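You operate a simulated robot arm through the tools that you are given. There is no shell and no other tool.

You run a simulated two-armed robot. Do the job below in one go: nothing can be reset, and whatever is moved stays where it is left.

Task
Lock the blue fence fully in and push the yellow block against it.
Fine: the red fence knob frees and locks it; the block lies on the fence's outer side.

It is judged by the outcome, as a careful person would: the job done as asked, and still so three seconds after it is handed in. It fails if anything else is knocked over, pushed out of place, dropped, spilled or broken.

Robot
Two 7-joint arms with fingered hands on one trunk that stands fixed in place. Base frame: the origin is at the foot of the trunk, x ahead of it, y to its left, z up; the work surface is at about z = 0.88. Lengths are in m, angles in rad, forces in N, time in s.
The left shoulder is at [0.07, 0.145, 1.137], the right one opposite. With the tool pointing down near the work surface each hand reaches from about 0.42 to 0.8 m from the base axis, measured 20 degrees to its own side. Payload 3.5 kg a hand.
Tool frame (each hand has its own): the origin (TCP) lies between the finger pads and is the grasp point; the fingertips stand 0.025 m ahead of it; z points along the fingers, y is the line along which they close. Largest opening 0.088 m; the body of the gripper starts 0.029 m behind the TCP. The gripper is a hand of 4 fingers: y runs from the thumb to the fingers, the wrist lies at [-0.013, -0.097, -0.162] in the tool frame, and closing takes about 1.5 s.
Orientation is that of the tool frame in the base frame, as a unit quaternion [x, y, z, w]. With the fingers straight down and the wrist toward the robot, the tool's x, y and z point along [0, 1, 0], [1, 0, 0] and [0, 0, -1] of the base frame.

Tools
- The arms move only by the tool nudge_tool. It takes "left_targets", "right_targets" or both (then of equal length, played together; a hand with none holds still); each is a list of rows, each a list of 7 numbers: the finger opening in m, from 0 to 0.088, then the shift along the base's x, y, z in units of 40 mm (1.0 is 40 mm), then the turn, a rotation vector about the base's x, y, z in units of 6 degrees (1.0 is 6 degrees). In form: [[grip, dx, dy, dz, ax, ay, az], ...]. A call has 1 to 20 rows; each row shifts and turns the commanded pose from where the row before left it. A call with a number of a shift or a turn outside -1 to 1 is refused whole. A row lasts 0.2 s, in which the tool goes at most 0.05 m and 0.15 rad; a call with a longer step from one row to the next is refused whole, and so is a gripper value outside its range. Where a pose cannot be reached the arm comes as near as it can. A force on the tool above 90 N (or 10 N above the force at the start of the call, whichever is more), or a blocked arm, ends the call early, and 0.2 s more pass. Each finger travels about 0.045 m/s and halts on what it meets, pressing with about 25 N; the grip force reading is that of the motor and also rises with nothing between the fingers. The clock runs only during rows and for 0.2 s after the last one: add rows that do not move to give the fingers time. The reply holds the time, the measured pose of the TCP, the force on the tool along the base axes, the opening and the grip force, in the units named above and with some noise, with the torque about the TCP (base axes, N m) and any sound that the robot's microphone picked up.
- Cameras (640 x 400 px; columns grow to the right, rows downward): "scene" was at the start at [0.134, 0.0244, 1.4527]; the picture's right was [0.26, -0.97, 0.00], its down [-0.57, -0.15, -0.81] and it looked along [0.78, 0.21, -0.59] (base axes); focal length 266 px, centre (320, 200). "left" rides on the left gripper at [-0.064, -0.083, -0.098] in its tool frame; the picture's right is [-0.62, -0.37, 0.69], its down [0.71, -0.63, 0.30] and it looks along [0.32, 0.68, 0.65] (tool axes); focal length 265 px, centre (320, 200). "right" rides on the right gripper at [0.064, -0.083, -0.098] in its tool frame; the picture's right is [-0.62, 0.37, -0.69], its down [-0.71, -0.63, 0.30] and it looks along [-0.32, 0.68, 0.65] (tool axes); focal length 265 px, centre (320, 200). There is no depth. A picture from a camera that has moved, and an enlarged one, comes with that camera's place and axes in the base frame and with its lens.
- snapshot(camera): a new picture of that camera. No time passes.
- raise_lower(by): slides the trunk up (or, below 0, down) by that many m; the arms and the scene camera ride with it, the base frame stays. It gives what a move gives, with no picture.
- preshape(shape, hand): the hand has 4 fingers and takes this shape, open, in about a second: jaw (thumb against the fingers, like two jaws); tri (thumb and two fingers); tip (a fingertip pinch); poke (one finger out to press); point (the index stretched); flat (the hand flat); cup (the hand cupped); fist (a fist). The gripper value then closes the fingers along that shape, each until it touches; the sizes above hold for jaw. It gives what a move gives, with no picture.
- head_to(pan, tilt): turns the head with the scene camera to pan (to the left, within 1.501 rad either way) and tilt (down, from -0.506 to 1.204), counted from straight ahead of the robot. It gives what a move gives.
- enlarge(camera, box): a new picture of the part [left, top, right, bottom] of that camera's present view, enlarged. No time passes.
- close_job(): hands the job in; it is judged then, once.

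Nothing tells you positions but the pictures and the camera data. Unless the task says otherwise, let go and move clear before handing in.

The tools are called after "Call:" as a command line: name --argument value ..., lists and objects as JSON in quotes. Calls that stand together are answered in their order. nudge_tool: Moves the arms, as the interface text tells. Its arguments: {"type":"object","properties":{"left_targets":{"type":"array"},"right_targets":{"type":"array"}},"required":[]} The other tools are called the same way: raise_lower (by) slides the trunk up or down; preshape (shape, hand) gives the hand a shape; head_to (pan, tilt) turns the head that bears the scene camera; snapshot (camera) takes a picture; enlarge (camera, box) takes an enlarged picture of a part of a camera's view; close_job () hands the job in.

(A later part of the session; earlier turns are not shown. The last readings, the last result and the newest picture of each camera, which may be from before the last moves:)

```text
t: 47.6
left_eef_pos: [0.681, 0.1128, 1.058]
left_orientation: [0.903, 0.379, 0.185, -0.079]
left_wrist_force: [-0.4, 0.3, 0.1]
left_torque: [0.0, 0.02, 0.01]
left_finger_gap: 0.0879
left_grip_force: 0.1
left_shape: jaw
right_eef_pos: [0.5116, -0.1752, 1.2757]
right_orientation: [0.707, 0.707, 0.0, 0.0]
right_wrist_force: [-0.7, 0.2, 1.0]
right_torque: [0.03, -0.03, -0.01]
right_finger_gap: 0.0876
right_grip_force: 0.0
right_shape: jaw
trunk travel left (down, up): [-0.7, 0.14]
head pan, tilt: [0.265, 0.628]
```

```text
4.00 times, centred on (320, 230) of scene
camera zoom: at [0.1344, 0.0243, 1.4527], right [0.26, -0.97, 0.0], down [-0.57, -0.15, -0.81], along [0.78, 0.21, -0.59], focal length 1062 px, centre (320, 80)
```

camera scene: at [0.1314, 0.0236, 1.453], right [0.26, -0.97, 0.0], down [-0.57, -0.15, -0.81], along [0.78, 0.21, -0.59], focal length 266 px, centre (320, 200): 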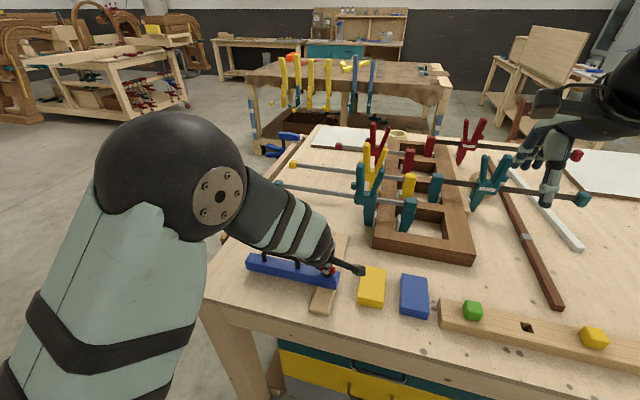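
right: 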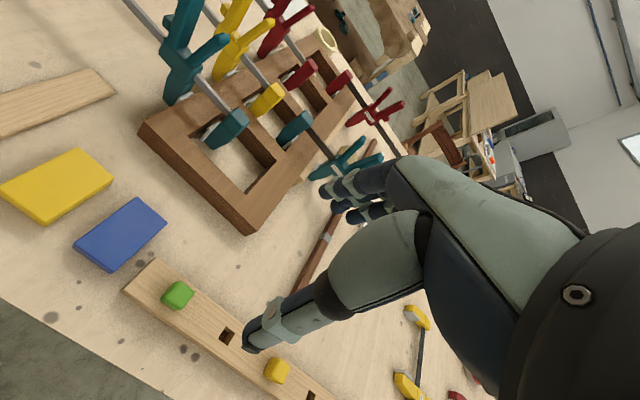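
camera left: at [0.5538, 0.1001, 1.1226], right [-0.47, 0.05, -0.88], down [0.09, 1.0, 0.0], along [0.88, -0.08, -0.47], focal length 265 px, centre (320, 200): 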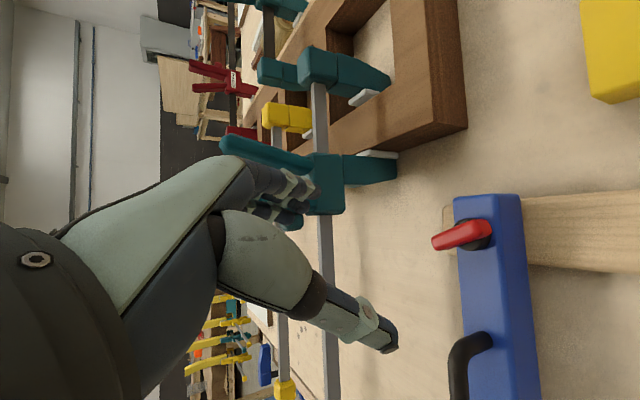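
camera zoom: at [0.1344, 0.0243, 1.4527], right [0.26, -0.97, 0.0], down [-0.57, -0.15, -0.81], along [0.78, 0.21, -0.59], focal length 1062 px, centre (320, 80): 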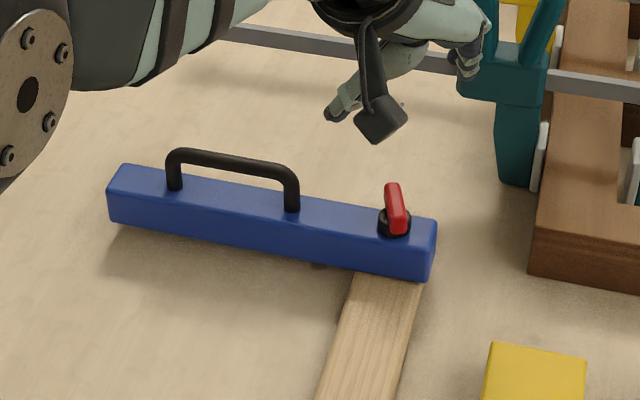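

The lever sits at about 20° with its centre near (0.673, 0.1155). I'll set the hand to match it, at 20° yaw and only a slight 12° lean, and come down over it again.

Call:
nudge_tool --left_targets '[[0.088, -0.12, 0.03, 0, -0.655, 0.642, 0], [0.088, -0.1, 0.03, 0, -0.655, 0.642, 0], [0.088, 0, 0, -0.1, 0, 0, -0.854], [0.088, 0, 0, -0.15, 0, 0, -0.854], [0.088, 0, 0, -0.15, 0, 0, -0.854], [0.088, 0, 0, -0.15, 0, 0, -0.854], [0.088, 0, 0, -0.15, 0, 0, -0.854], [0.088, 0, 0, 0, 0, 0, 0]]'

Call:
snapshot --camera "left"

Call:
enlarge --camera "scene" --box '[240, 180, 400, 280]'

```text
t: 49.4
left_eef_pos: [0.6718, 0.1149, 1.0296]
left_orientation: [0.979, 0.173, 0.104, -0.018]
left_wrist_force: [1.0, 0.0, -0.9]
left_torque: [0.03, 0.0, 0.01]
left_finger_gap: 0.088
left_grip_force: 0.3
left_shape: jaw
right_eef_pos: [0.5105, -0.176, 1.2773]
right_orientation: [0.708, 0.707, 0.0, 0.001]
right_wrist_force: [-0.1, 0.3, -0.2]
right_torque: [0.0, -0.01, 0.01]
right_finger_gap: 0.0877
right_grip_force: 0.1
right_shape: jaw
trunk travel left (down, up): [-0.7, 0.14]
head pan, tilt: [0.265, 0.628]
```

```text
taken
camera left: at [0.5651, 0.1634, 1.1116], right [-0.56, 0.19, -0.81], down [0.5, 0.85, -0.15], along [0.66, -0.49, -0.57], focal length 265 px, centre (320, 200)
```

left: 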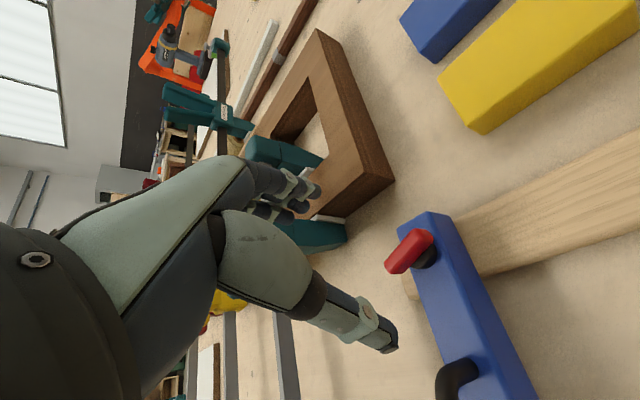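

```text
4.00 times, centred on (320, 230) of scene
camera zoom: at [0.1337, 0.0241, 1.4528], right [0.26, -0.97, 0.0], down [-0.57, -0.15, -0.81], along [0.78, 0.21, -0.59], focal length 1062 px, centre (320, 80)
```

zoom: 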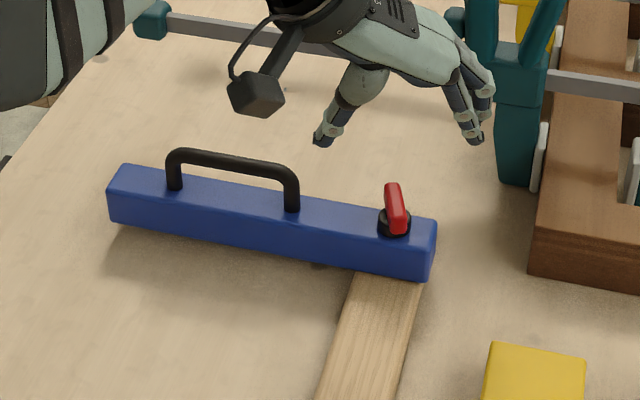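

Aligned well. I'll descend around the lever.

Call:
nudge_tool --left_targets '[[0.088, 0, 0, -0.8, 0, 0, 0], [0.088, 0, 0.01, -0.75, 0, 0, 0], [0.06, 0, 0, 0, 0, 0, 0], [0.04, 0, 0, 0, 0, 0, 0], [0.03, 0, 0, 0, 0, 0, 0]]'

Call:
snapshot --camera "left"

Call:
enlarge --camera "scene" --box '[240, 180, 400, 280]'

```text
t: 50.6
left_eef_pos: [0.6708, 0.1147, 0.9671]
left_orientation: [0.979, 0.173, 0.105, -0.019]
left_wrist_force: [-0.1, 1.2, -0.2]
left_torque: [-0.05, -0.01, -0.02]
left_finger_gap: 0.0307
left_grip_force: 0.1
left_shape: jaw
right_eef_pos: [0.5114, -0.1762, 1.2745]
right_orientation: [0.707, 0.708, -0.001, 0.0]
right_wrist_force: [0.4, 0.2, -0.2]
right_torque: [0.02, 0.02, -0.03]
right_finger_gap: 0.0876
right_grip_force: 0.1
right_shape: jaw
trunk travel left (down, up): [-0.7, 0.14]
head pan, tilt: [0.265, 0.628]
```

```text
taken
camera left: at [0.5637, 0.1642, 1.0492], right [-0.56, 0.19, -0.81], down [0.5, 0.85, -0.15], along [0.66, -0.49, -0.57], focal length 265 px, centre (320, 200)
```

left: 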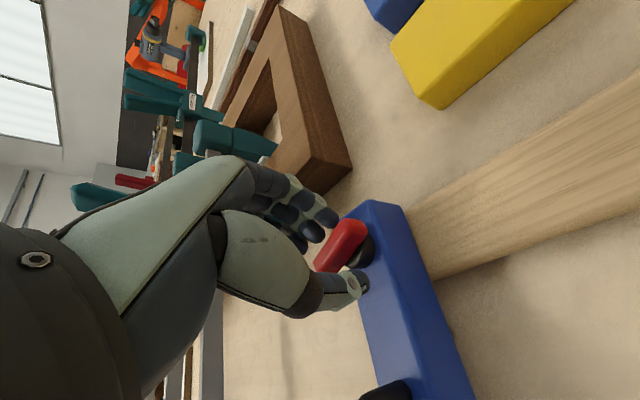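

```text
4.00 times, centred on (320, 230) of scene
camera zoom: at [0.1342, 0.0244, 1.4527], right [0.26, -0.97, 0.0], down [-0.57, -0.15, -0.81], along [0.78, 0.21, -0.59], focal length 1062 px, centre (320, 80)
```

zoom: 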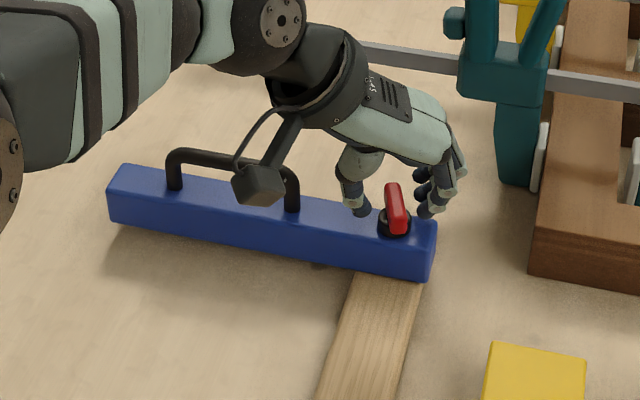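

The fingers straddle the lever squarely. I'll close and turn counter-clockwise to free the fence.

Call:
nudge_tool --left_targets '[[0.02, 0, 0, 0, 0, 0, 0], [0.01, 0, 0, 0, 0, 0, 0], [0.0, 0, 0, 0, 0, 0, 0], [0.0, 0, 0, 0, 0, 0, 0], [0.0, 0, 0, 0, 0, 0, 0], [0.0, 0, 0, 0, 0, 0, 0.7], [0.0, 0, 0, 0, 0, 0, 0.8], [0.0, 0, 0, 0, 0, 0, 0.8], [0.0, 0, 0, 0, 0, 0, 0.8], [0.0, 0, 0, 0, 0, 0, 0.8], [0.0, 0, 0, 0, 0, 0, 0]]'

Call:
snapshot --camera "left"

Call:
enlarge --camera "scene" --box '[240, 180, 400, 280]'

```text
t: 53.0
left_eef_pos: [0.6716, 0.1151, 0.9683]
left_orientation: [0.923, 0.369, 0.099, -0.04]
left_wrist_force: [0.5, -0.8, -1.3]
left_torque: [-0.06, 0.05, -0.05]
left_finger_gap: 0.0072
left_grip_force: 25.1
left_shape: jaw
right_eef_pos: [0.5111, -0.1749, 1.2768]
right_orientation: [0.707, 0.707, 0.0, -0.001]
right_wrist_force: [-0.3, 0.4, 0.0]
right_torque: [0.01, 0.04, 0.0]
right_finger_gap: 0.0878
right_grip_force: 0.0
right_shape: jaw
trunk travel left (down, up): [-0.7, 0.14]
head pan, tilt: [0.265, 0.628]
```

```text
taken
camera left: at [0.5537, 0.1165, 1.0493], right [-0.59, -0.05, -0.81], down [0.12, 0.98, -0.15], along [0.8, -0.18, -0.57], focal length 265 px, centre (320, 200)
```

left: 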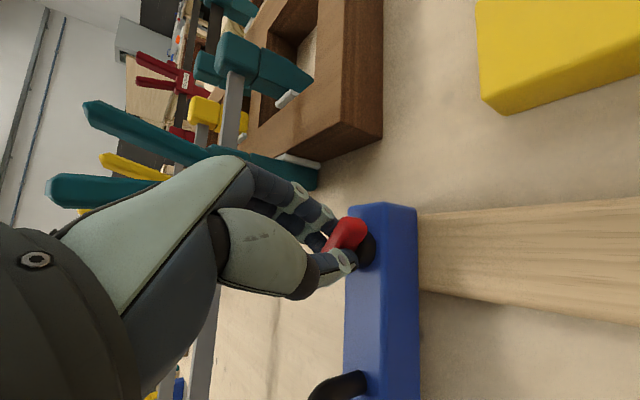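

```text
4.00 times, centred on (320, 230) of scene
camera zoom: at [0.1341, 0.0242, 1.4527], right [0.26, -0.97, 0.0], down [-0.57, -0.15, -0.81], along [0.78, 0.21, -0.59], focal length 1062 px, centre (320, 80)
```

zoom: 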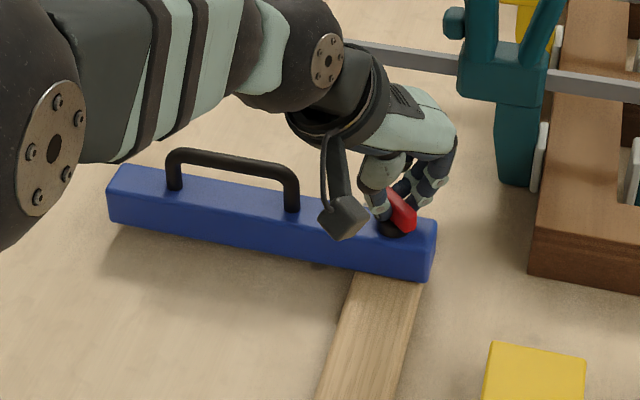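

The lever is at about 43° and well gripped with low forces. I'll push +x to slide the fence to the stop.

Call:
nudge_tool --left_targets '[[0.0, 0.12, 0, 0, 0, 0, 0], [0.0, 0.12, 0, 0, 0, 0, 0], [0.0, 0.12, 0, 0, 0, 0, 0], [0.0, 0, 0, 0, 0, 0, 0]]'

Call:
snapshot --camera "left"

Call:
enlarge --camera "scene" --box '[240, 180, 400, 280]'

```text
t: 54.0
left_eef_pos: [0.6811, 0.1163, 0.9696]
left_orientation: [0.924, 0.368, 0.099, -0.041]
left_wrist_force: [-25.5, 4.5, 0.9]
left_torque: [0.12, 0.56, -0.05]
left_finger_gap: 0.0071
left_grip_force: 24.6
left_shape: jaw
right_eef_pos: [0.5054, -0.1738, 1.2788]
right_orientation: [0.707, 0.707, 0.001, 0.002]
right_wrist_force: [-1.2, -0.4, 0.2]
right_torque: [0.01, 0.0, 0.01]
right_finger_gap: 0.0876
right_grip_force: 0.0
right_shape: jaw
trunk travel left (down, up): [-0.7, 0.14]
head pan, tilt: [0.265, 0.628]
```

```text
taken
camera left: at [0.563, 0.1182, 1.0514], right [-0.59, -0.05, -0.81], down [0.12, 0.98, -0.15], along [0.8, -0.18, -0.57], focal length 265 px, centre (320, 200)
```

left: 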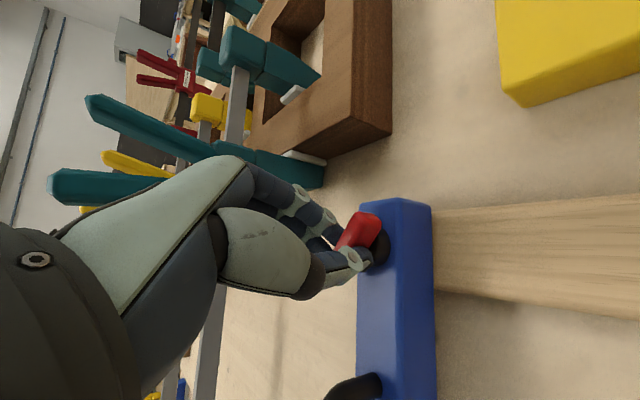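

```text
4.00 times, centred on (320, 230) of scene
camera zoom: at [0.1267, 0.0256, 1.4534], right [0.26, -0.96, 0.0], down [-0.56, -0.16, -0.81], along [0.78, 0.21, -0.58], focal length 1062 px, centre (320, 80)
```

zoom: 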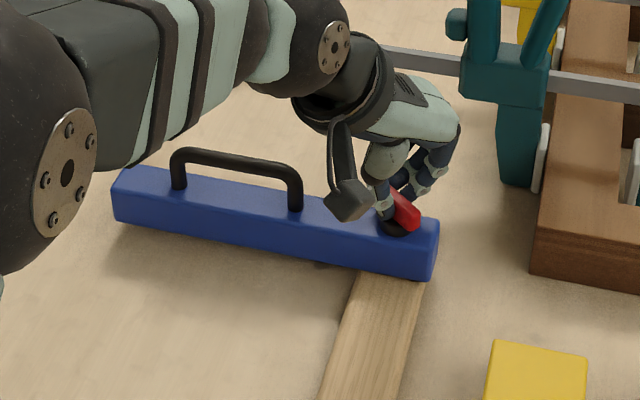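

It's still held at 43°, so freeing needs more turn than locking did. I'll back off the push and turn further counter-clockwise, to about 95° like before.

Call:
nudge_tool --left_targets '[[0.0, -0.18, 0, 0, 0, 0, 0], [0.0, -0.18, 0, 0, 0, 0, 0], [0.0, 0, 0, 0, 0, 0, 0.8], [0.0, 0, 0, 0, 0, 0, 0.8], [0.0, 0, 0, 0, 0, 0, 0.8], [0.0, 0, 0, 0, 0, 0, 0.8], [0.0, 0, 0, 0, 0, 0, 0.8], [0.0, 0, 0, 0, 0, 0, 0.8], [0.0, 0, 0, 0, 0, 0, 0]]'

Call:
snapshot --camera "left"

Call:
enlarge --camera "scene" --box '[240, 180, 400, 280]'

```text
t: 56.0
left_eef_pos: [0.6702, 0.1156, 0.9683]
left_orientation: [0.803, 0.587, 0.086, -0.061]
left_wrist_force: [0.1, 7.1, 9.7]
left_torque: [0.18, -0.07, -0.02]
left_finger_gap: 0.0074
left_grip_force: 25.0
left_shape: jaw
right_eef_pos: [0.5092, -0.1746, 1.2777]
right_orientation: [0.707, 0.707, 0.0, 0.002]
right_wrist_force: [0.1, 0.3, 0.1]
right_torque: [0.0, 0.04, 0.01]
right_finger_gap: 0.0878
right_grip_force: 0.0
right_shape: jaw
trunk travel left (down, up): [-0.7, 0.14]
head pan, tilt: [0.265, 0.628]
```

```text
taken
camera left: at [0.5658, 0.0606, 1.05], right [-0.49, -0.33, -0.81], down [-0.37, 0.92, -0.15], along [0.79, 0.23, -0.57], focal length 265 px, centre (320, 200)
```

left: 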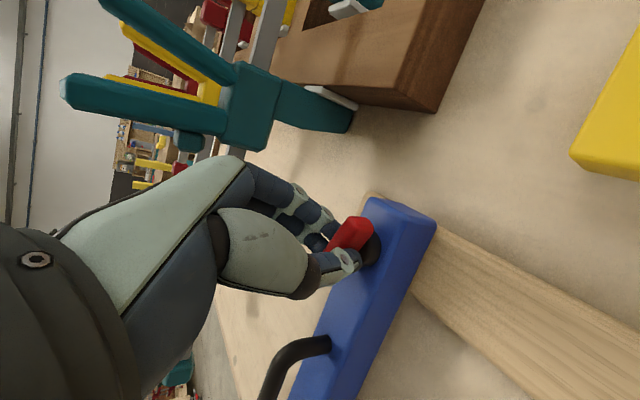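

```text
4.00 times, centred on (320, 230) of scene
camera zoom: at [0.1319, 0.0263, 1.4529], right [0.26, -0.97, 0.0], down [-0.57, -0.16, -0.81], along [0.78, 0.21, -0.59], focal length 1062 px, centre (320, 80)
```

zoom: 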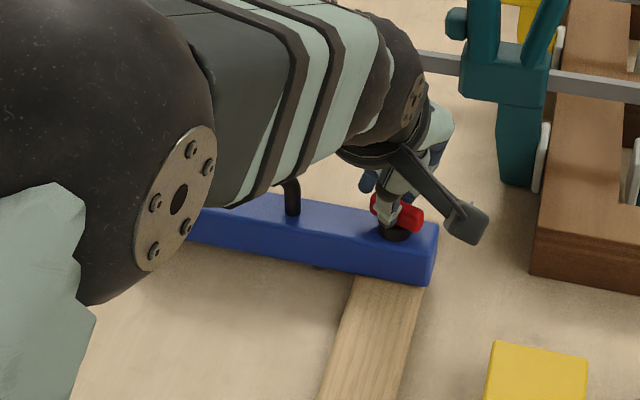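

The lever is at about 72°. I'll test a small +x push.

Call:
nudge_tool --left_targets '[[0.0, 0.1, -0.05, 0.02, 0, 0, 0], [0.0, 0.1, 0, 0, 0, 0, 0], [0.0, 0, 0, 0, 0, 0, 0]]'

Call:
enlarge --camera "scene" --box '[240, 180, 400, 280]'

```text
t: 56.8
left_eef_pos: [0.6791, 0.1147, 0.9684]
left_orientation: [0.803, 0.586, 0.085, -0.062]
left_wrist_force: [-1.0, 12.1, 7.1]
left_torque: [0.23, -0.04, 0.0]
left_finger_gap: 0.0078
left_grip_force: 25.5
left_shape: jaw
right_eef_pos: [0.5099, -0.1728, 1.2778]
right_orientation: [0.707, 0.707, 0.001, 0.001]
right_wrist_force: [-0.2, 0.0, 0.6]
right_torque: [0.0, -0.03, -0.03]
right_finger_gap: 0.0877
right_grip_force: 0.1
right_shape: jaw
trunk travel left (down, up): [-0.7, 0.14]
head pan, tilt: [0.265, 0.628]
```

```text
4.00 times, centred on (320, 230) of scene
camera zoom: at [0.1321, 0.0272, 1.4529], right [0.26, -0.96, 0.0], down [-0.57, -0.16, -0.81], along [0.78, 0.21, -0.59], focal length 1062 px, centre (320, 80)
```

zoom: 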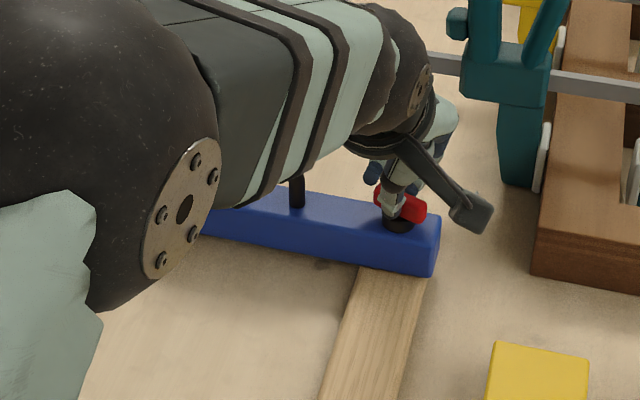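

The fence is free again, moving with about 1 N. I'll correct the small sideways load and slide to the stop.

Call:
nudge_tool --left_targets '[[0.0, 0.12, 0.08, -0.01, 0, 0, 0], [0.0, 0.12, 0.04, 0, 0, 0, 0], [0.0, 0.12, 0, 0, 0, 0, 0], [0.0, 0.1, 0, 0, 0, 0, 0], [0.0, 0.1, 0, 0, 0, 0, 0], [0.0, 0, 0, 0, 0, 0, 0]]'

Call:
snapshot --camera "left"

Call:
enlarge --camera "scene" --box '[240, 180, 400, 280]'

```text
t: 58.2
left_eef_pos: [0.6993, 0.1165, 0.9687]
left_orientation: [0.804, 0.585, 0.085, -0.063]
left_wrist_force: [-10.0, 0.3, 2.8]
left_torque: [0.03, 0.15, -0.03]
left_finger_gap: 0.0074
left_grip_force: 25.0
left_shape: jaw
right_eef_pos: [0.5079, -0.1764, 1.2781]
right_orientation: [0.707, 0.707, 0.001, 0.001]
right_wrist_force: [0.2, -0.6, 0.7]
right_torque: [0.01, 0.0, 0.01]
right_finger_gap: 0.0873
right_grip_force: 0.1
right_shape: jaw
trunk travel left (down, up): [-0.7, 0.14]
head pan, tilt: [0.265, 0.628]
```

```text
taken
camera left: at [0.595, 0.0617, 1.0508], right [-0.49, -0.32, -0.81], down [-0.37, 0.92, -0.15], along [0.79, 0.22, -0.57], focal length 265 px, centre (320, 200)
```

left: 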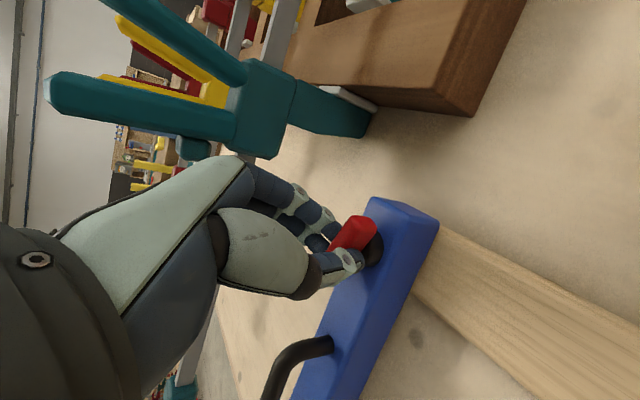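

```text
4.00 times, centred on (320, 230) of scene
camera zoom: at [0.1303, 0.024, 1.453], right [0.26, -0.97, 0.0], down [-0.57, -0.15, -0.81], along [0.78, 0.21, -0.59], focal length 1062 px, centre (320, 80)
```

zoom: 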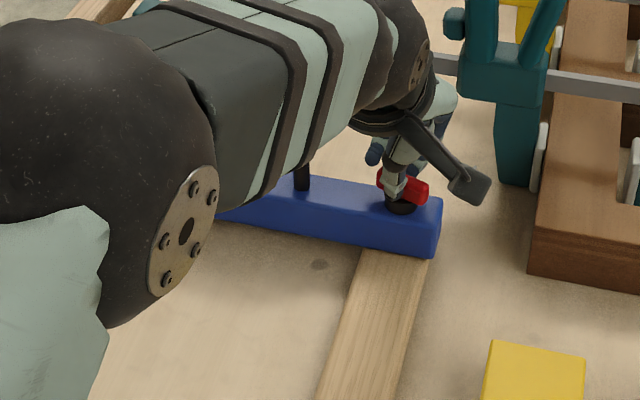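

At the stop again with 10 N holding it there. I'll turn the lever clockwise in steps while keeping that pressure.

Call:
nudge_tool --left_targets '[[0.0, 0, 0, 0, 0, 0, -0.8], [0.0, 0, 0, 0, 0, 0, -0.8], [0.0, 0, 0, 0, 0, 0, -0.8], [0.0, 0, 0, 0, 0, 0, -0.8], [0.0, 0, 0, 0, 0, 0, -0.8], [0.0, 0, 0, 0, 0, 0, 0]]'

Call:
snapshot --camera "left"

Call:
enlarge --camera "scene" --box '[240, 180, 400, 280]'

```text
t: 59.6
left_eef_pos: [0.6999, 0.1159, 0.9691]
left_orientation: [0.908, 0.405, 0.097, -0.043]
left_wrist_force: [-8.1, 2.4, 1.8]
left_torque: [0.07, 0.19, 0.04]
left_finger_gap: 0.0073
left_grip_force: 25.7
left_shape: jaw
right_eef_pos: [0.5087, -0.1754, 1.278]
right_orientation: [0.707, 0.707, 0.001, 0.001]
right_wrist_force: [0.1, -0.7, -0.8]
right_torque: [0.0, -0.02, -0.02]
right_finger_gap: 0.0877
right_grip_force: 0.1
right_shape: jaw
trunk travel left (down, up): [-0.7, 0.14]
head pan, tilt: [0.265, 0.628]
```

```text
taken
camera left: at [0.5826, 0.1094, 1.0508], right [-0.58, -0.1, -0.81], down [0.04, 0.99, -0.15], along [0.81, -0.12, -0.57], focal length 265 px, centre (320, 200)
```

left: 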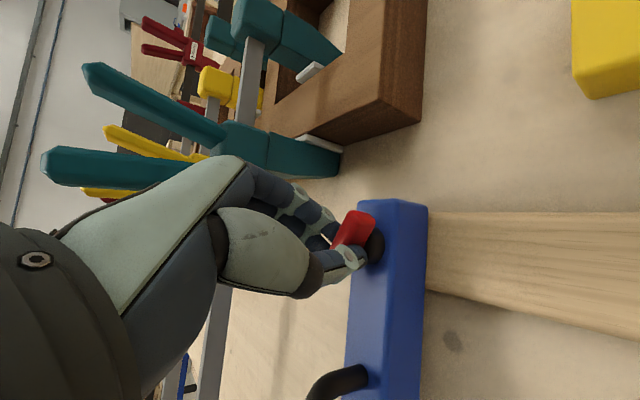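

```text
4.00 times, centred on (320, 230) of scene
camera zoom: at [0.1315, 0.0245, 1.453], right [0.26, -0.97, 0.0], down [-0.57, -0.15, -0.81], along [0.78, 0.21, -0.59], focal length 1062 px, centre (320, 80)
```

zoom: 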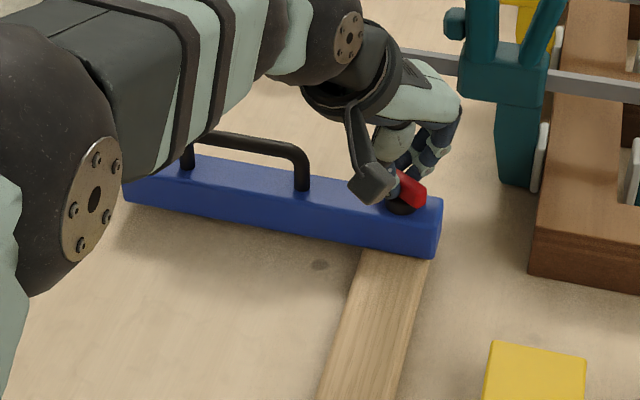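

About 48°, still on the stop. I'll continue clockwise in smaller steps, adding a touch more lean so the arm doesn't run out of reach.

Call:
nudge_tool --left_targets '[[0.0, 0, 0, 0, 0, 0, -0.7], [0.0, 0.02, 0, 0, 0, 0, -0.7], [0.0, 0, 0, 0, 0.2, -0.28, -0.5], [0.0, 0.02, 0, 0, 0.2, -0.28, -0.5], [0.0, 0, 0, 0, 0, 0, 0]]'

Call:
snapshot --camera "left"

Call:
enlarge --camera "scene" --box '[240, 180, 400, 280]'

```text
t: 60.8
left_eef_pos: [0.7011, 0.1167, 0.9699]
left_orientation: [0.947, 0.288, 0.137, -0.04]
left_wrist_force: [-15.1, 1.1, 0.0]
left_torque: [0.1, 0.34, -0.02]
left_finger_gap: 0.0074
left_grip_force: 25.4
left_shape: jaw
right_eef_pos: [0.508, -0.176, 1.2783]
right_orientation: [0.707, 0.707, 0.001, 0.002]
right_wrist_force: [0.9, 0.8, 0.1]
right_torque: [-0.01, -0.01, 0.0]
right_finger_gap: 0.0877
right_grip_force: 0.0
right_shape: jaw
trunk travel left (down, up): [-0.7, 0.14]
head pan, tilt: [0.265, 0.628]
```

```text
taken
camera left: at [0.5803, 0.1359, 1.0447], right [-0.54, 0.08, -0.84], down [0.29, 0.95, -0.09], along [0.79, -0.29, -0.53], focal length 265 px, centre (320, 200)
```

left: 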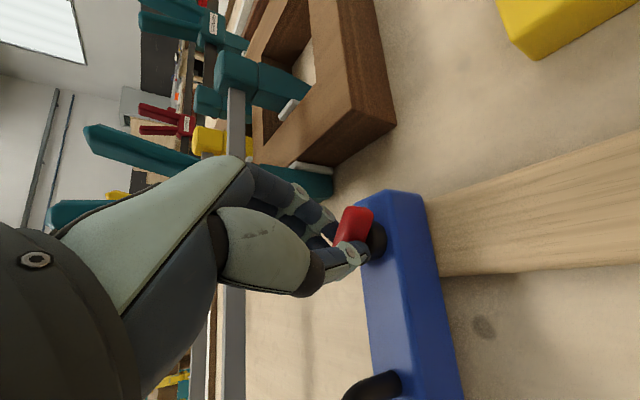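

```text
4.00 times, centred on (320, 230) of scene
camera zoom: at [0.1297, 0.0246, 1.4531], right [0.26, -0.97, 0.0], down [-0.57, -0.15, -0.81], along [0.78, 0.21, -0.59], focal length 1062 px, centre (320, 80)
```

zoom: 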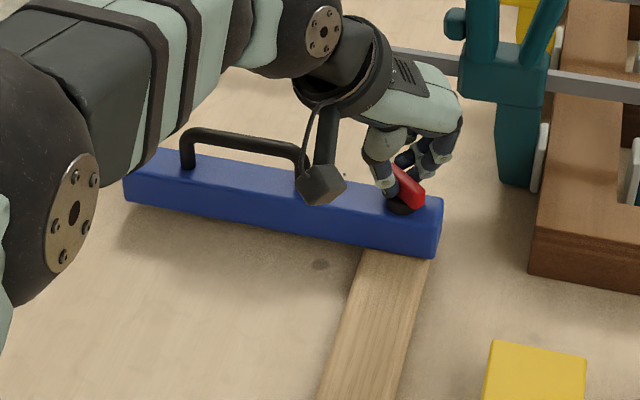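

About 34°, holding at the stop with 15 N. I'll continue to about 15°, past where it locked before.

Call:
nudge_tool --left_targets '[[0.0, 0, 0, 0, 0, 0, -0.6], [0.0, 0, 0, 0, 0, 0, -0.6], [0.0, 0, 0, 0, 0, 0, -0.6], [0.0, 0, 0, 0, 0, 0, -0.6], [0.0, 0, 0, 0, 0, 0, -0.6], [0.0, 0, 0, 0, 0, 0, 0]]'

Call:
snapshot --camera "left"

Call:
enlarge --camera "scene" --box '[240, 180, 400, 280]'

```text
t: 62.2
left_eef_pos: [0.7016, 0.1185, 0.9699]
left_orientation: [0.98, 0.136, 0.142, -0.018]
left_wrist_force: [-10.3, 2.8, 0.6]
left_torque: [0.1, 0.21, -0.03]
left_finger_gap: 0.0071
left_grip_force: 25.3
left_shape: jaw
right_eef_pos: [0.5087, -0.1758, 1.2766]
right_orientation: [0.707, 0.707, 0.001, 0.002]
right_wrist_force: [-0.6, 0.6, 0.5]
right_torque: [0.0, -0.01, 0.01]
right_finger_gap: 0.0877
right_grip_force: 0.2
right_shape: jaw
trunk travel left (down, up): [-0.7, 0.14]
head pan, tilt: [0.265, 0.628]
```

```text
taken
camera left: at [0.5927, 0.1732, 1.0447], right [-0.48, 0.24, -0.84], down [0.57, 0.82, -0.09], along [0.66, -0.52, -0.53], focal length 265 px, centre (320, 200)
```

left: 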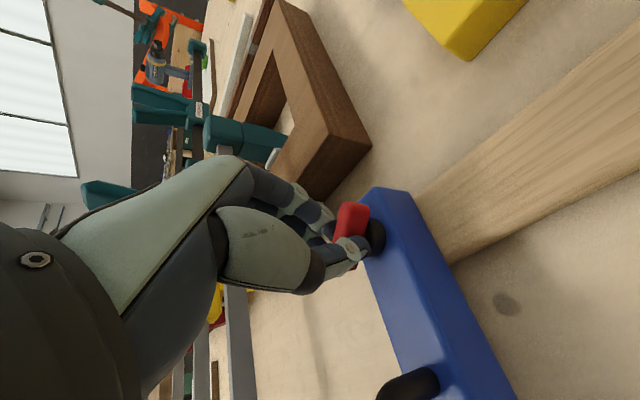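

```text
4.00 times, centred on (320, 230) of scene
camera zoom: at [0.1309, 0.025, 1.453], right [0.26, -0.97, 0.0], down [-0.57, -0.15, -0.81], along [0.78, 0.21, -0.59], focal length 1062 px, centre (320, 80)
```

zoom: 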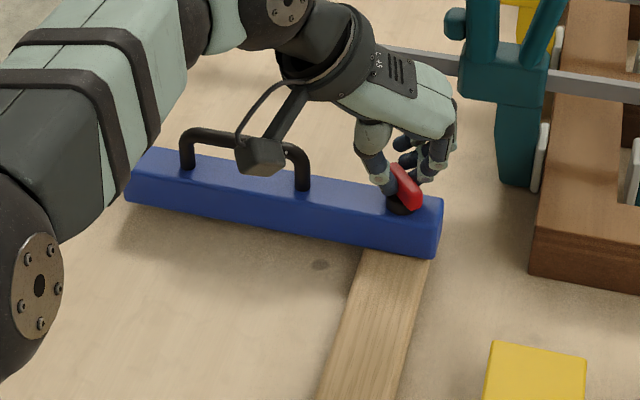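

The hand is at about 16° while the lever lags at about 27°. I'll turn a little further, with a bit more lean, before checking the lock.

Call:
nudge_tool --left_targets '[[0.0, 0, 0, 0, 0.05, -0.5, -0.5], [0.0, 0, 0, 0, 0.03, -0.5, -0.5], [0.0, 0, 0, 0, 0, 0, -0.5], [0.0, 0, 0, 0, 0, 0, 0]]'

Call:
snapshot --camera "left"

Call:
enlarge --camera "scene" --box '[240, 180, 400, 280]'

```text
t: 63.2
left_eef_pos: [0.701, 0.1185, 0.97]
left_orientation: [0.979, 0.059, 0.195, -0.003]
left_wrist_force: [-14.4, 5.9, 2.8]
left_torque: [0.19, 0.32, -0.04]
left_finger_gap: 0.0073
left_grip_force: 24.8
left_shape: jaw
right_eef_pos: [0.5077, -0.1744, 1.2775]
right_orientation: [0.707, 0.707, 0.0, 0.002]
right_wrist_force: [0.4, 0.0, 0.0]
right_torque: [0.03, 0.02, 0.04]
right_finger_gap: 0.0875
right_grip_force: 0.0
right_shape: jaw
trunk travel left (down, up): [-0.7, 0.14]
head pan, tilt: [0.265, 0.628]
```

```text
taken
camera left: at [0.5947, 0.1904, 1.0336], right [-0.35, 0.31, -0.88], down [0.7, 0.72, -0.02], along [0.63, -0.62, -0.47], focal length 265 px, centre (320, 200)
```

left: 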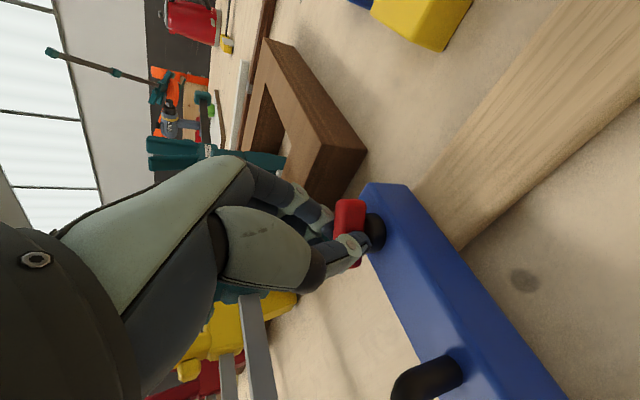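

```text
4.00 times, centred on (320, 230) of scene
camera zoom: at [0.1294, 0.0256, 1.4532], right [0.26, -0.96, 0.0], down [-0.57, -0.15, -0.81], along [0.78, 0.21, -0.59], focal length 1062 px, centre (320, 80)
```

zoom: 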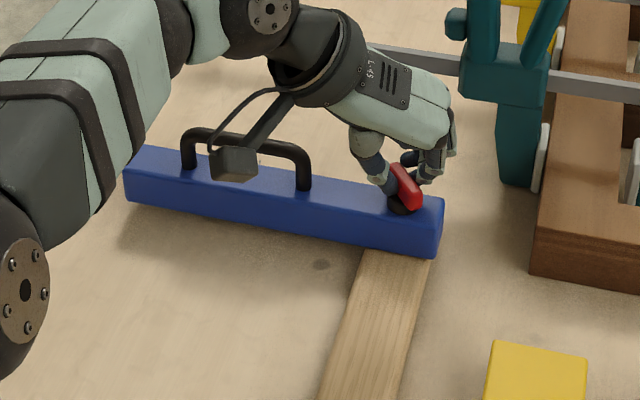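

The hand turned but the lever stayed at about 27°, because leaning leaves too few fingers on it. I'll release, lift and look, then push the lever's end round with closed fingertips instead.

Call:
nudge_tool --left_targets '[[0.0, -0.12, 0, 0, 0, 0, 0], [0.03, 0, 0, 0, 0, 0, 0], [0.06, 0, 0, 0, 0, 0, 0], [0.06, 0, 0, 0, 0, 0, 0], [0.06, 0, 0, 0, 0, 0, 0], [0.06, 0, 0, 0, 0, 0, 0], [0.06, 0, 0, 0.6, 0, 0, 0], [0.06, 0, 0, 0.8, 0, 0, 0], [0.06, -0.3, 0, 0.8, -0.115, 0.95, 0], [0.06, -0.3, 0, 0, -0.115, 0.95, 0], [0.06, -0.3, 0, 0, -0.115, 0.95, 0], [0.06, -0.3, 0, 0, -0.115, 0.95, 0], [0.06, 0, 0, 0, 0, 0, 0]]'

Call:
enlarge --camera "scene" --box '[240, 180, 400, 280]'

Call:
snapshot --camera "left"

```text
t: 66.0
left_eef_pos: [0.6502, 0.1164, 1.0568]
left_orientation: [0.998, 0.062, -0.007, 0.008]
left_wrist_force: [-0.1, -1.0, -0.8]
left_torque: [-0.01, 0.03, 0.03]
left_finger_gap: 0.0595
left_grip_force: 0.2
left_shape: jaw
right_eef_pos: [0.5107, -0.1748, 1.2758]
right_orientation: [0.707, 0.707, 0.0, 0.0]
right_wrist_force: [0.5, -0.2, -0.3]
right_torque: [0.01, 0.03, 0.0]
right_finger_gap: 0.0877
right_grip_force: 0.0
right_shape: jaw
trunk travel left (down, up): [-0.7, 0.14]
head pan, tilt: [0.265, 0.628]
```

```text
4.00 times, centred on (320, 230) of scene
camera zoom: at [0.1341, 0.0244, 1.4527], right [0.26, -0.97, 0.0], down [-0.57, -0.15, -0.81], along [0.78, 0.21, -0.59], focal length 1062 px, centre (320, 80)
```

zoom: 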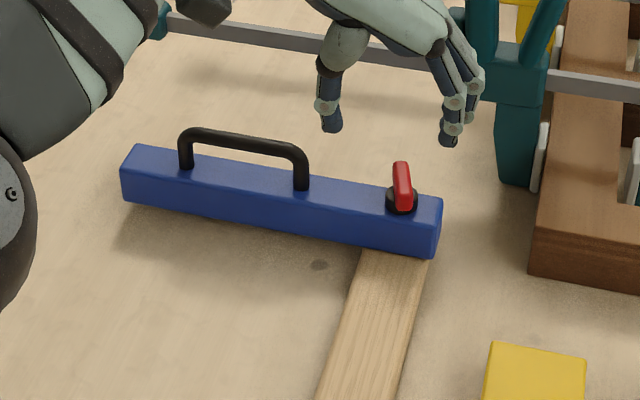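

```text
taken
camera left: at [0.5772, 0.1933, 1.153], right [-0.67, 0.28, -0.69], down [0.63, 0.71, -0.32], along [0.4, -0.65, -0.65], focal length 265 px, centre (320, 200)
```

left: 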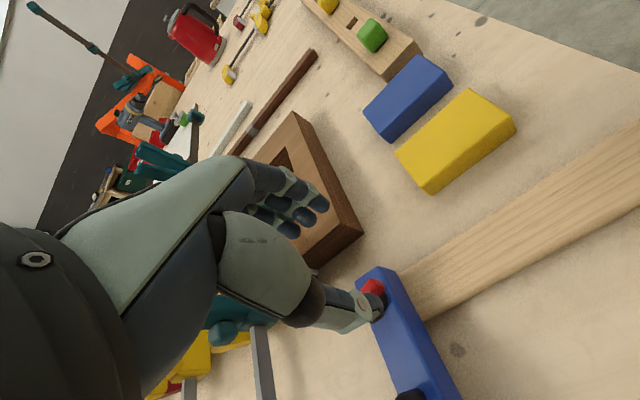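

The lever is now at about 18–20° and the fence is still at the stop. I'll turn the hand to face forward, close the fingers and come to the −y side of the lever's near end.

Call:
nudge_tool --left_targets '[[0.06, 0, 0, 0.2, 0, 0, 0.98], [0.06, 0, 0, 0.2, 0, 0, 0.98], [0.06, 0, 0, 0.1, 0, 0, 0.98], [0.06, 0, -0.1, 0, 0, 0, 0.98], [0.05, 0, -0.1, 0, 0, 0, 0.98], [0.04, 0, -0.1, 0, 0, 0, 0.98], [0.03, 0, -0.1, 0, 0, 0, 0.98], [0.02, 0, -0.2, 0, 0, 0, 0.98], [0.01, 0, -0.2, 0, 0, 0, 0.98], [0.0, 0, -0.2, 0, 0, 0, 0.98], [0.0, 0, -0.2, 0, 0, 0, 0.98], [0.0, 0, -0.2, 0, 0, 0, 0.98], [0.0, 0, -0.2, 0, 0, 0, 0.98], [0.0, 0, -0.2, 0, 0, 0, 0.98], [0.0, 0, 0, 0, 0, 0, 0]]'

Call:
snapshot --camera "left"

Call:
enlarge --camera "scene" --box '[240, 150, 400, 250]'

```text
t: 69.2
left_eef_pos: [0.6522, 0.0448, 1.0757]
left_orientation: [0.71, 0.704, 0.001, 0.011]
left_wrist_force: [0.9, -0.3, 0.0]
left_torque: [0.01, 0.03, 0.01]
left_finger_gap: 0.0
left_grip_force: 25.0
left_shape: jaw
right_eef_pos: [0.511, -0.1763, 1.2761]
right_orientation: [0.706, 0.708, 0.0, 0.0]
right_wrist_force: [0.2, 0.3, -0.4]
right_torque: [-0.01, 0.02, 0.0]
right_finger_gap: 0.0874
right_grip_force: 0.0
right_shape: jaw
trunk travel left (down, up): [-0.7, 0.14]
head pan, tilt: [0.265, 0.628]
```

```text
taken
camera left: at [0.5664, -0.0184, 1.1728], right [-0.36, -0.63, -0.69], down [-0.62, 0.72, -0.32], along [0.7, 0.31, -0.65], focal length 265 px, centre (320, 200)
```

left: 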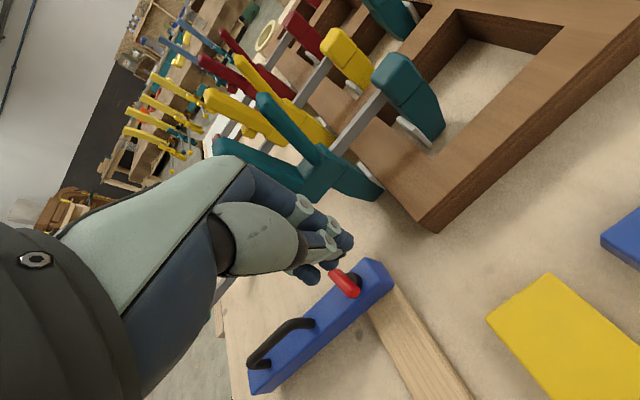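

```text
4.00 times, centred on (320, 200) of scene
camera zoom: at [0.134, 0.0248, 1.4527], right [0.26, -0.97, 0.0], down [-0.57, -0.15, -0.81], along [0.78, 0.21, -0.59], focal length 1062 px, centre (320, 200)
```

zoom: 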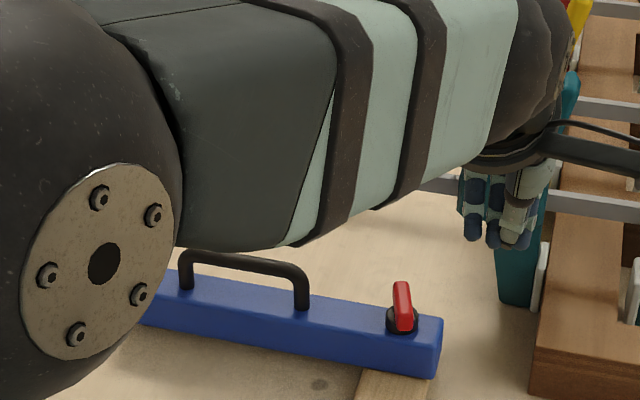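

The closed fingertips extend about 3 cm toward +y of the TCP. I'll lower them to lever height on its −y side, level with the near end.

Call:
nudge_tool --left_targets '[[0.0, 0.2, 0, -0.6, 0, 0, 0], [0.0, 0.2, 0, -0.8, 0, 0, 0], [0.0, 0.2, 0, -0.8, 0, 0, 0], [0.0, 0, 0, -0.4, 0, 0, 0], [0.0, 0, 0, 0, 0, 0, 0]]'

Call:
snapshot --camera "left"

Call:
enlarge --camera "scene" --box '[280, 170, 420, 258]'

```text
t: 70.4
left_eef_pos: [0.6758, 0.0445, 0.9733]
left_orientation: [0.711, 0.703, 0.002, 0.01]
left_wrist_force: [-0.4, 0.3, -0.8]
left_torque: [0.0, -0.03, 0.0]
left_finger_gap: 0.0
left_grip_force: 24.7
left_shape: jaw
right_eef_pos: [0.5112, -0.1764, 1.2762]
right_orientation: [0.707, 0.707, 0.001, 0.0]
right_wrist_force: [-0.8, 0.2, -0.5]
right_torque: [0.0, 0.02, -0.01]
right_finger_gap: 0.0877
right_grip_force: 0.0
right_shape: jaw
trunk travel left (down, up): [-0.7, 0.14]
head pan, tilt: [0.265, 0.628]
```

```text
taken
camera left: at [0.5899, -0.018, 1.0699], right [-0.36, -0.62, -0.69], down [-0.62, 0.72, -0.32], along [0.7, 0.31, -0.65], focal length 265 px, centre (320, 200)
```

left: 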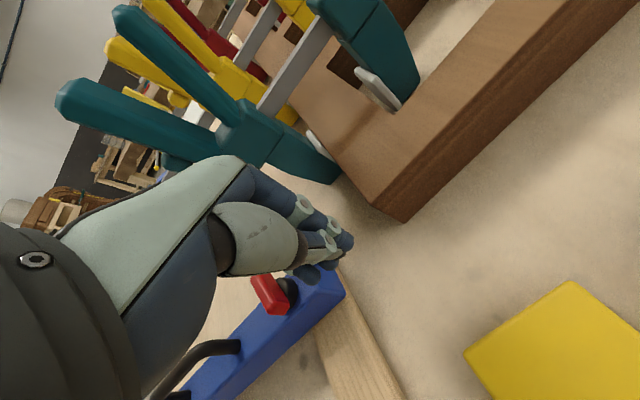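

```text
4.55 times, centred on (350, 214) of scene
camera zoom: at [0.1337, 0.0243, 1.4528], right [0.26, -0.97, 0.0], down [-0.57, -0.15, -0.81], along [0.78, 0.21, -0.59], focal length 1207 px, centre (184, 136)
```

zoom: 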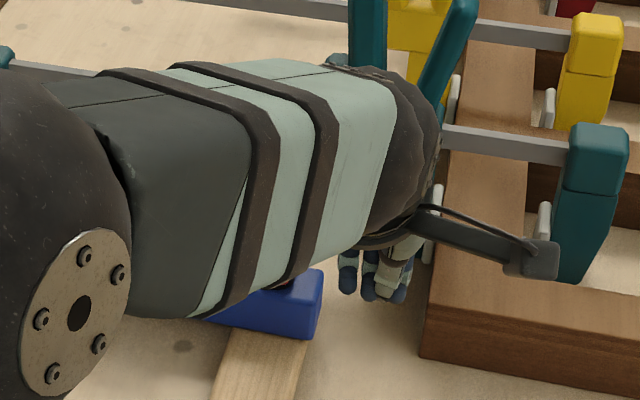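

The fingertip is at about (0.68, 0.07) with the lever's near end at about (0.678, 0.105). I'll lower a few mm and move +y in small steps to swing the lever clockwise.

Call:
nudge_tool --left_targets '[[0.0, 0, 0, -0.12, 0, 0, 0], [0.0, 0, 0.12, 0, 0, 0, 0], [0.0, 0, 0.12, 0, 0, 0, 0], [0.0, 0, 0.12, 0, 0, 0, 0], [0.0, 0, 0.12, 0, 0, 0, 0], [0.0, 0, 0, 0, 0, 0, 0]]'

Call:
snapshot --camera "left"

```text
t: 71.8
left_eef_pos: [0.6738, 0.0639, 0.9666]
left_orientation: [0.711, 0.703, 0.001, 0.009]
left_wrist_force: [0.7, 0.3, -0.4]
left_torque: [-0.03, -0.01, 0.03]
left_finger_gap: 0.0
left_grip_force: 25.2
left_shape: jaw
right_eef_pos: [0.512, -0.1772, 1.2759]
right_orientation: [0.707, 0.707, -0.001, 0.0]
right_wrist_force: [0.2, -0.6, -0.1]
right_torque: [0.0, 0.02, 0.01]
right_finger_gap: 0.0878
right_grip_force: 0.0
right_shape: jaw
trunk travel left (down, up): [-0.7, 0.14]
head pan, tilt: [0.265, 0.628]
```

```text
taken
camera left: at [0.5895, 0.0016, 1.064], right [-0.36, -0.62, -0.69], down [-0.62, 0.72, -0.32], along [0.7, 0.31, -0.65], focal length 265 px, centre (320, 200)
```

left: 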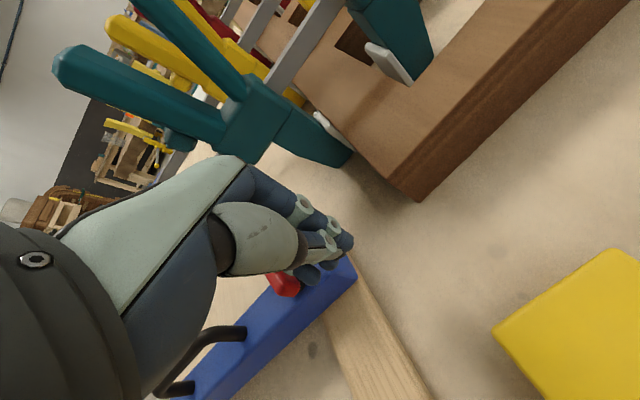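

Almost touching, with no force yet. I'll continue in +y.

Call:
nudge_tool --left_targets '[[0.0, 0, 0.1, 0, 0, 0, 0], [0.0, 0, 0.1, 0, 0, 0, 0], [0.0, 0, 0.1, 0, 0, 0, 0], [0.0, 0, 0, 0, 0, 0, 0]]'

Call:
enlarge --camera "left" --box '[200, 200, 400, 330]'

```text
t: 72.8
left_eef_pos: [0.673, 0.0745, 0.9668]
left_orientation: [0.711, 0.703, 0.002, 0.011]
left_wrist_force: [-0.3, -1.7, 0.4]
left_torque: [0.0, 0.0, -0.03]
left_finger_gap: 0.0001
left_grip_force: 24.7
left_shape: jaw
right_eef_pos: [0.51, -0.1766, 1.2768]
right_orientation: [0.707, 0.707, 0.0, 0.001]
right_wrist_force: [-0.7, 0.4, 0.1]
right_torque: [-0.02, -0.02, -0.03]
right_finger_gap: 0.0877
right_grip_force: 0.1
right_shape: jaw
trunk travel left (down, up): [-0.7, 0.14]
head pan, tilt: [0.265, 0.628]
```

```text
3.08 times, centred on (300, 265) of left
camera zoom: at [0.5891, 0.013, 1.0639], right [-0.36, -0.62, -0.69], down [-0.62, 0.72, -0.32], along [0.7, 0.31, -0.65], focal length 817 px, centre (382, 0)
```

zoom: 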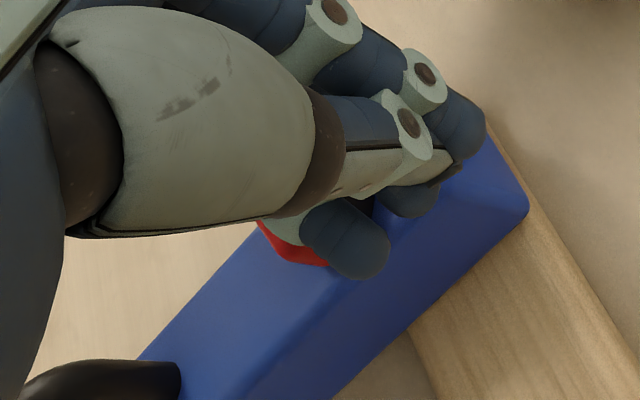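

The fingertip is now against the lever (−1.7 N). I'll keep pushing +y gently.

Call:
nudge_tool --left_targets '[[0.0, 0, 0.08, 0, 0, 0, 0], [0.0, 0, 0.08, 0, 0, 0, 0], [0.0, 0, 0.08, 0, 0, 0, 0], [0.0, 0, 0, 0, 0, 0, 0]]'

Call:
enlarge --camera "left" --box '[200, 200, 400, 330]'

```text
t: 73.8
left_eef_pos: [0.6756, 0.0844, 0.967]
left_orientation: [0.711, 0.703, 0.002, 0.01]
left_wrist_force: [-1.5, -2.4, 2.7]
left_torque: [0.03, -0.01, 0.07]
left_finger_gap: 0.0001
left_grip_force: 25.1
left_shape: jaw
right_eef_pos: [0.5097, -0.1771, 1.277]
right_orientation: [0.707, 0.707, 0.0, 0.0]
right_wrist_force: [-0.1, -0.1, 0.4]
right_torque: [0.02, 0.02, 0.02]
right_finger_gap: 0.0874
right_grip_force: 0.1
right_shape: jaw
trunk travel left (down, up): [-0.7, 0.14]
head pan, tilt: [0.265, 0.628]
```

```text
3.08 times, centred on (300, 265) of left
camera zoom: at [0.5892, 0.0226, 1.0644], right [-0.36, -0.62, -0.69], down [-0.62, 0.72, -0.32], along [0.7, 0.31, -0.65], focal length 817 px, centre (382, 0)
```

zoom: 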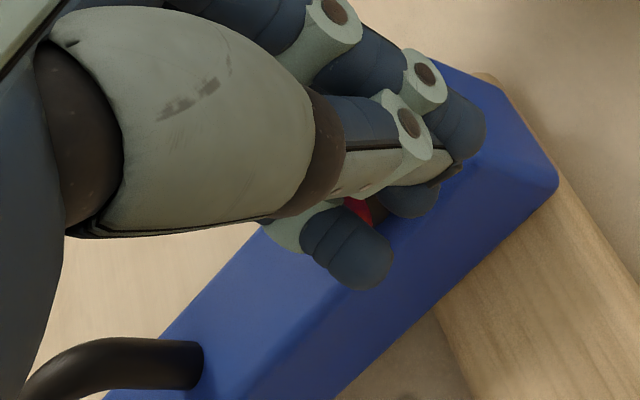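

The red lever now shows between the fingers, so the leading finger may have slipped past. I'll lift straight up and look.

Call:
nudge_tool --left_targets '[[0.0, 0, 0, 0.5, 0, 0, 0], [0.0, 0, 0, 0.8, 0, 0, 0], [0.0, -0.3, -0.6, 0.8, 0, 0, 0], [0.0, -0.5, -0.8, 0, 0, 0, 0], [0.0, -0.5, -0.8, 0, 0, 0, 0], [0.0, 0, 0, 0, 0, 0, 0]]'

Call:
enlarge --camera "scene" --box '[280, 170, 420, 258]'

Call:
snapshot --camera "left"

```text
t: 75.2
left_eef_pos: [0.6227, -0.0015, 1.0506]
left_orientation: [0.71, 0.704, 0.002, 0.011]
left_wrist_force: [0.0, 0.0, 0.0]
left_torque: [0.01, 0.0, 0.01]
left_finger_gap: 0.0
left_grip_force: 24.9
left_shape: jaw
right_eef_pos: [0.5115, -0.1752, 1.2763]
right_orientation: [0.707, 0.707, 0.0, 0.0]
right_wrist_force: [-0.1, 0.1, 0.3]
right_torque: [-0.02, -0.01, -0.01]
right_finger_gap: 0.0875
right_grip_force: 0.0
right_shape: jaw
trunk travel left (down, up): [-0.7, 0.14]
head pan, tilt: [0.265, 0.628]
```

```text
4.55 times, centred on (350, 214) of scene
camera zoom: at [0.1344, 0.0249, 1.4527], right [0.26, -0.97, 0.0], down [-0.57, -0.15, -0.81], along [0.78, 0.21, -0.59], focal length 1207 px, centre (184, 136)
```

zoom: 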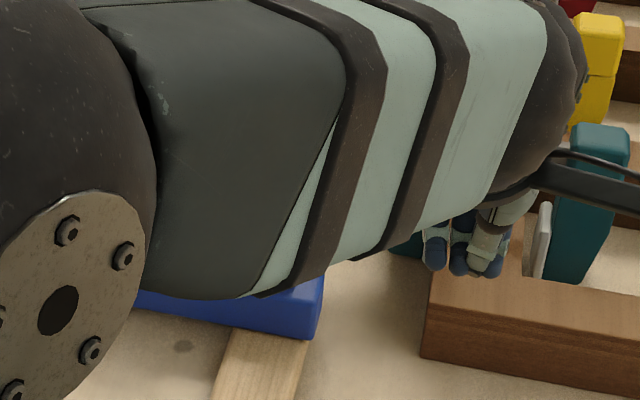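

```text
taken
camera left: at [0.5378, -0.0646, 1.1484], right [-0.36, -0.63, -0.69], down [-0.62, 0.72, -0.32], along [0.7, 0.31, -0.65], focal length 265 px, centre (320, 200)
```

left: 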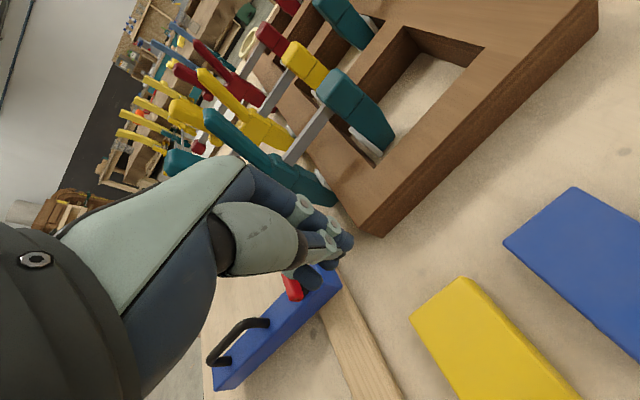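

Call:
enlarge --camera "left" --box '[240, 240, 360, 320]'

Call:
enlarge --camera "right" --box '[0, 0, 240, 200]'

```text
5.00 times, centred on (300, 280) of left
camera zoom: at [0.5378, -0.0646, 1.1484], right [-0.36, -0.63, -0.69], down [-0.62, 0.72, -0.32], along [0.7, 0.31, -0.65], focal length 1327 px, centre (420, -200)
```

zoom: 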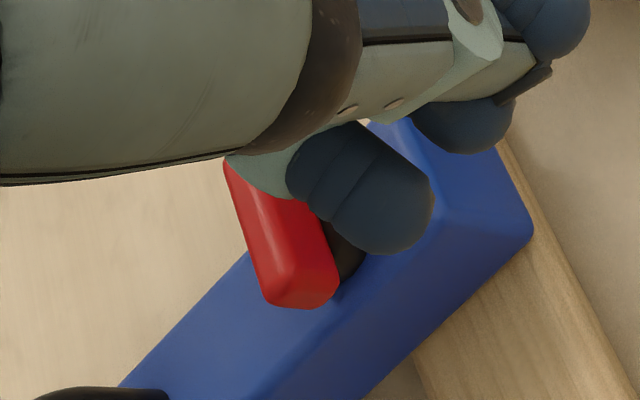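

```text
2.00 times, centred on (120, 100) of right
camera zoom: at [0.4285, -0.112, 1.3747], right [0.37, -0.62, 0.69], down [-0.63, -0.71, -0.3], along [0.68, -0.32, -0.65], focal length 531 px, centre (720, 400)
```

zoom: 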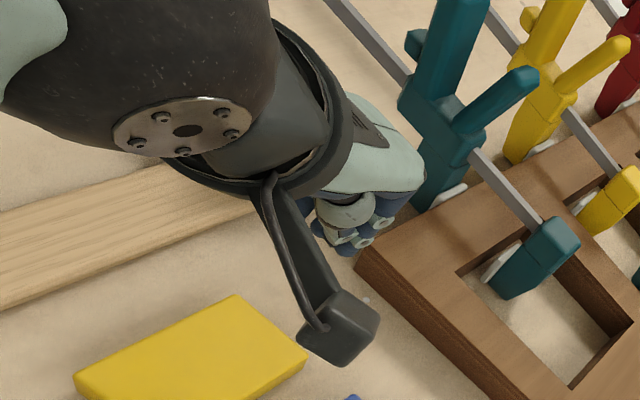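

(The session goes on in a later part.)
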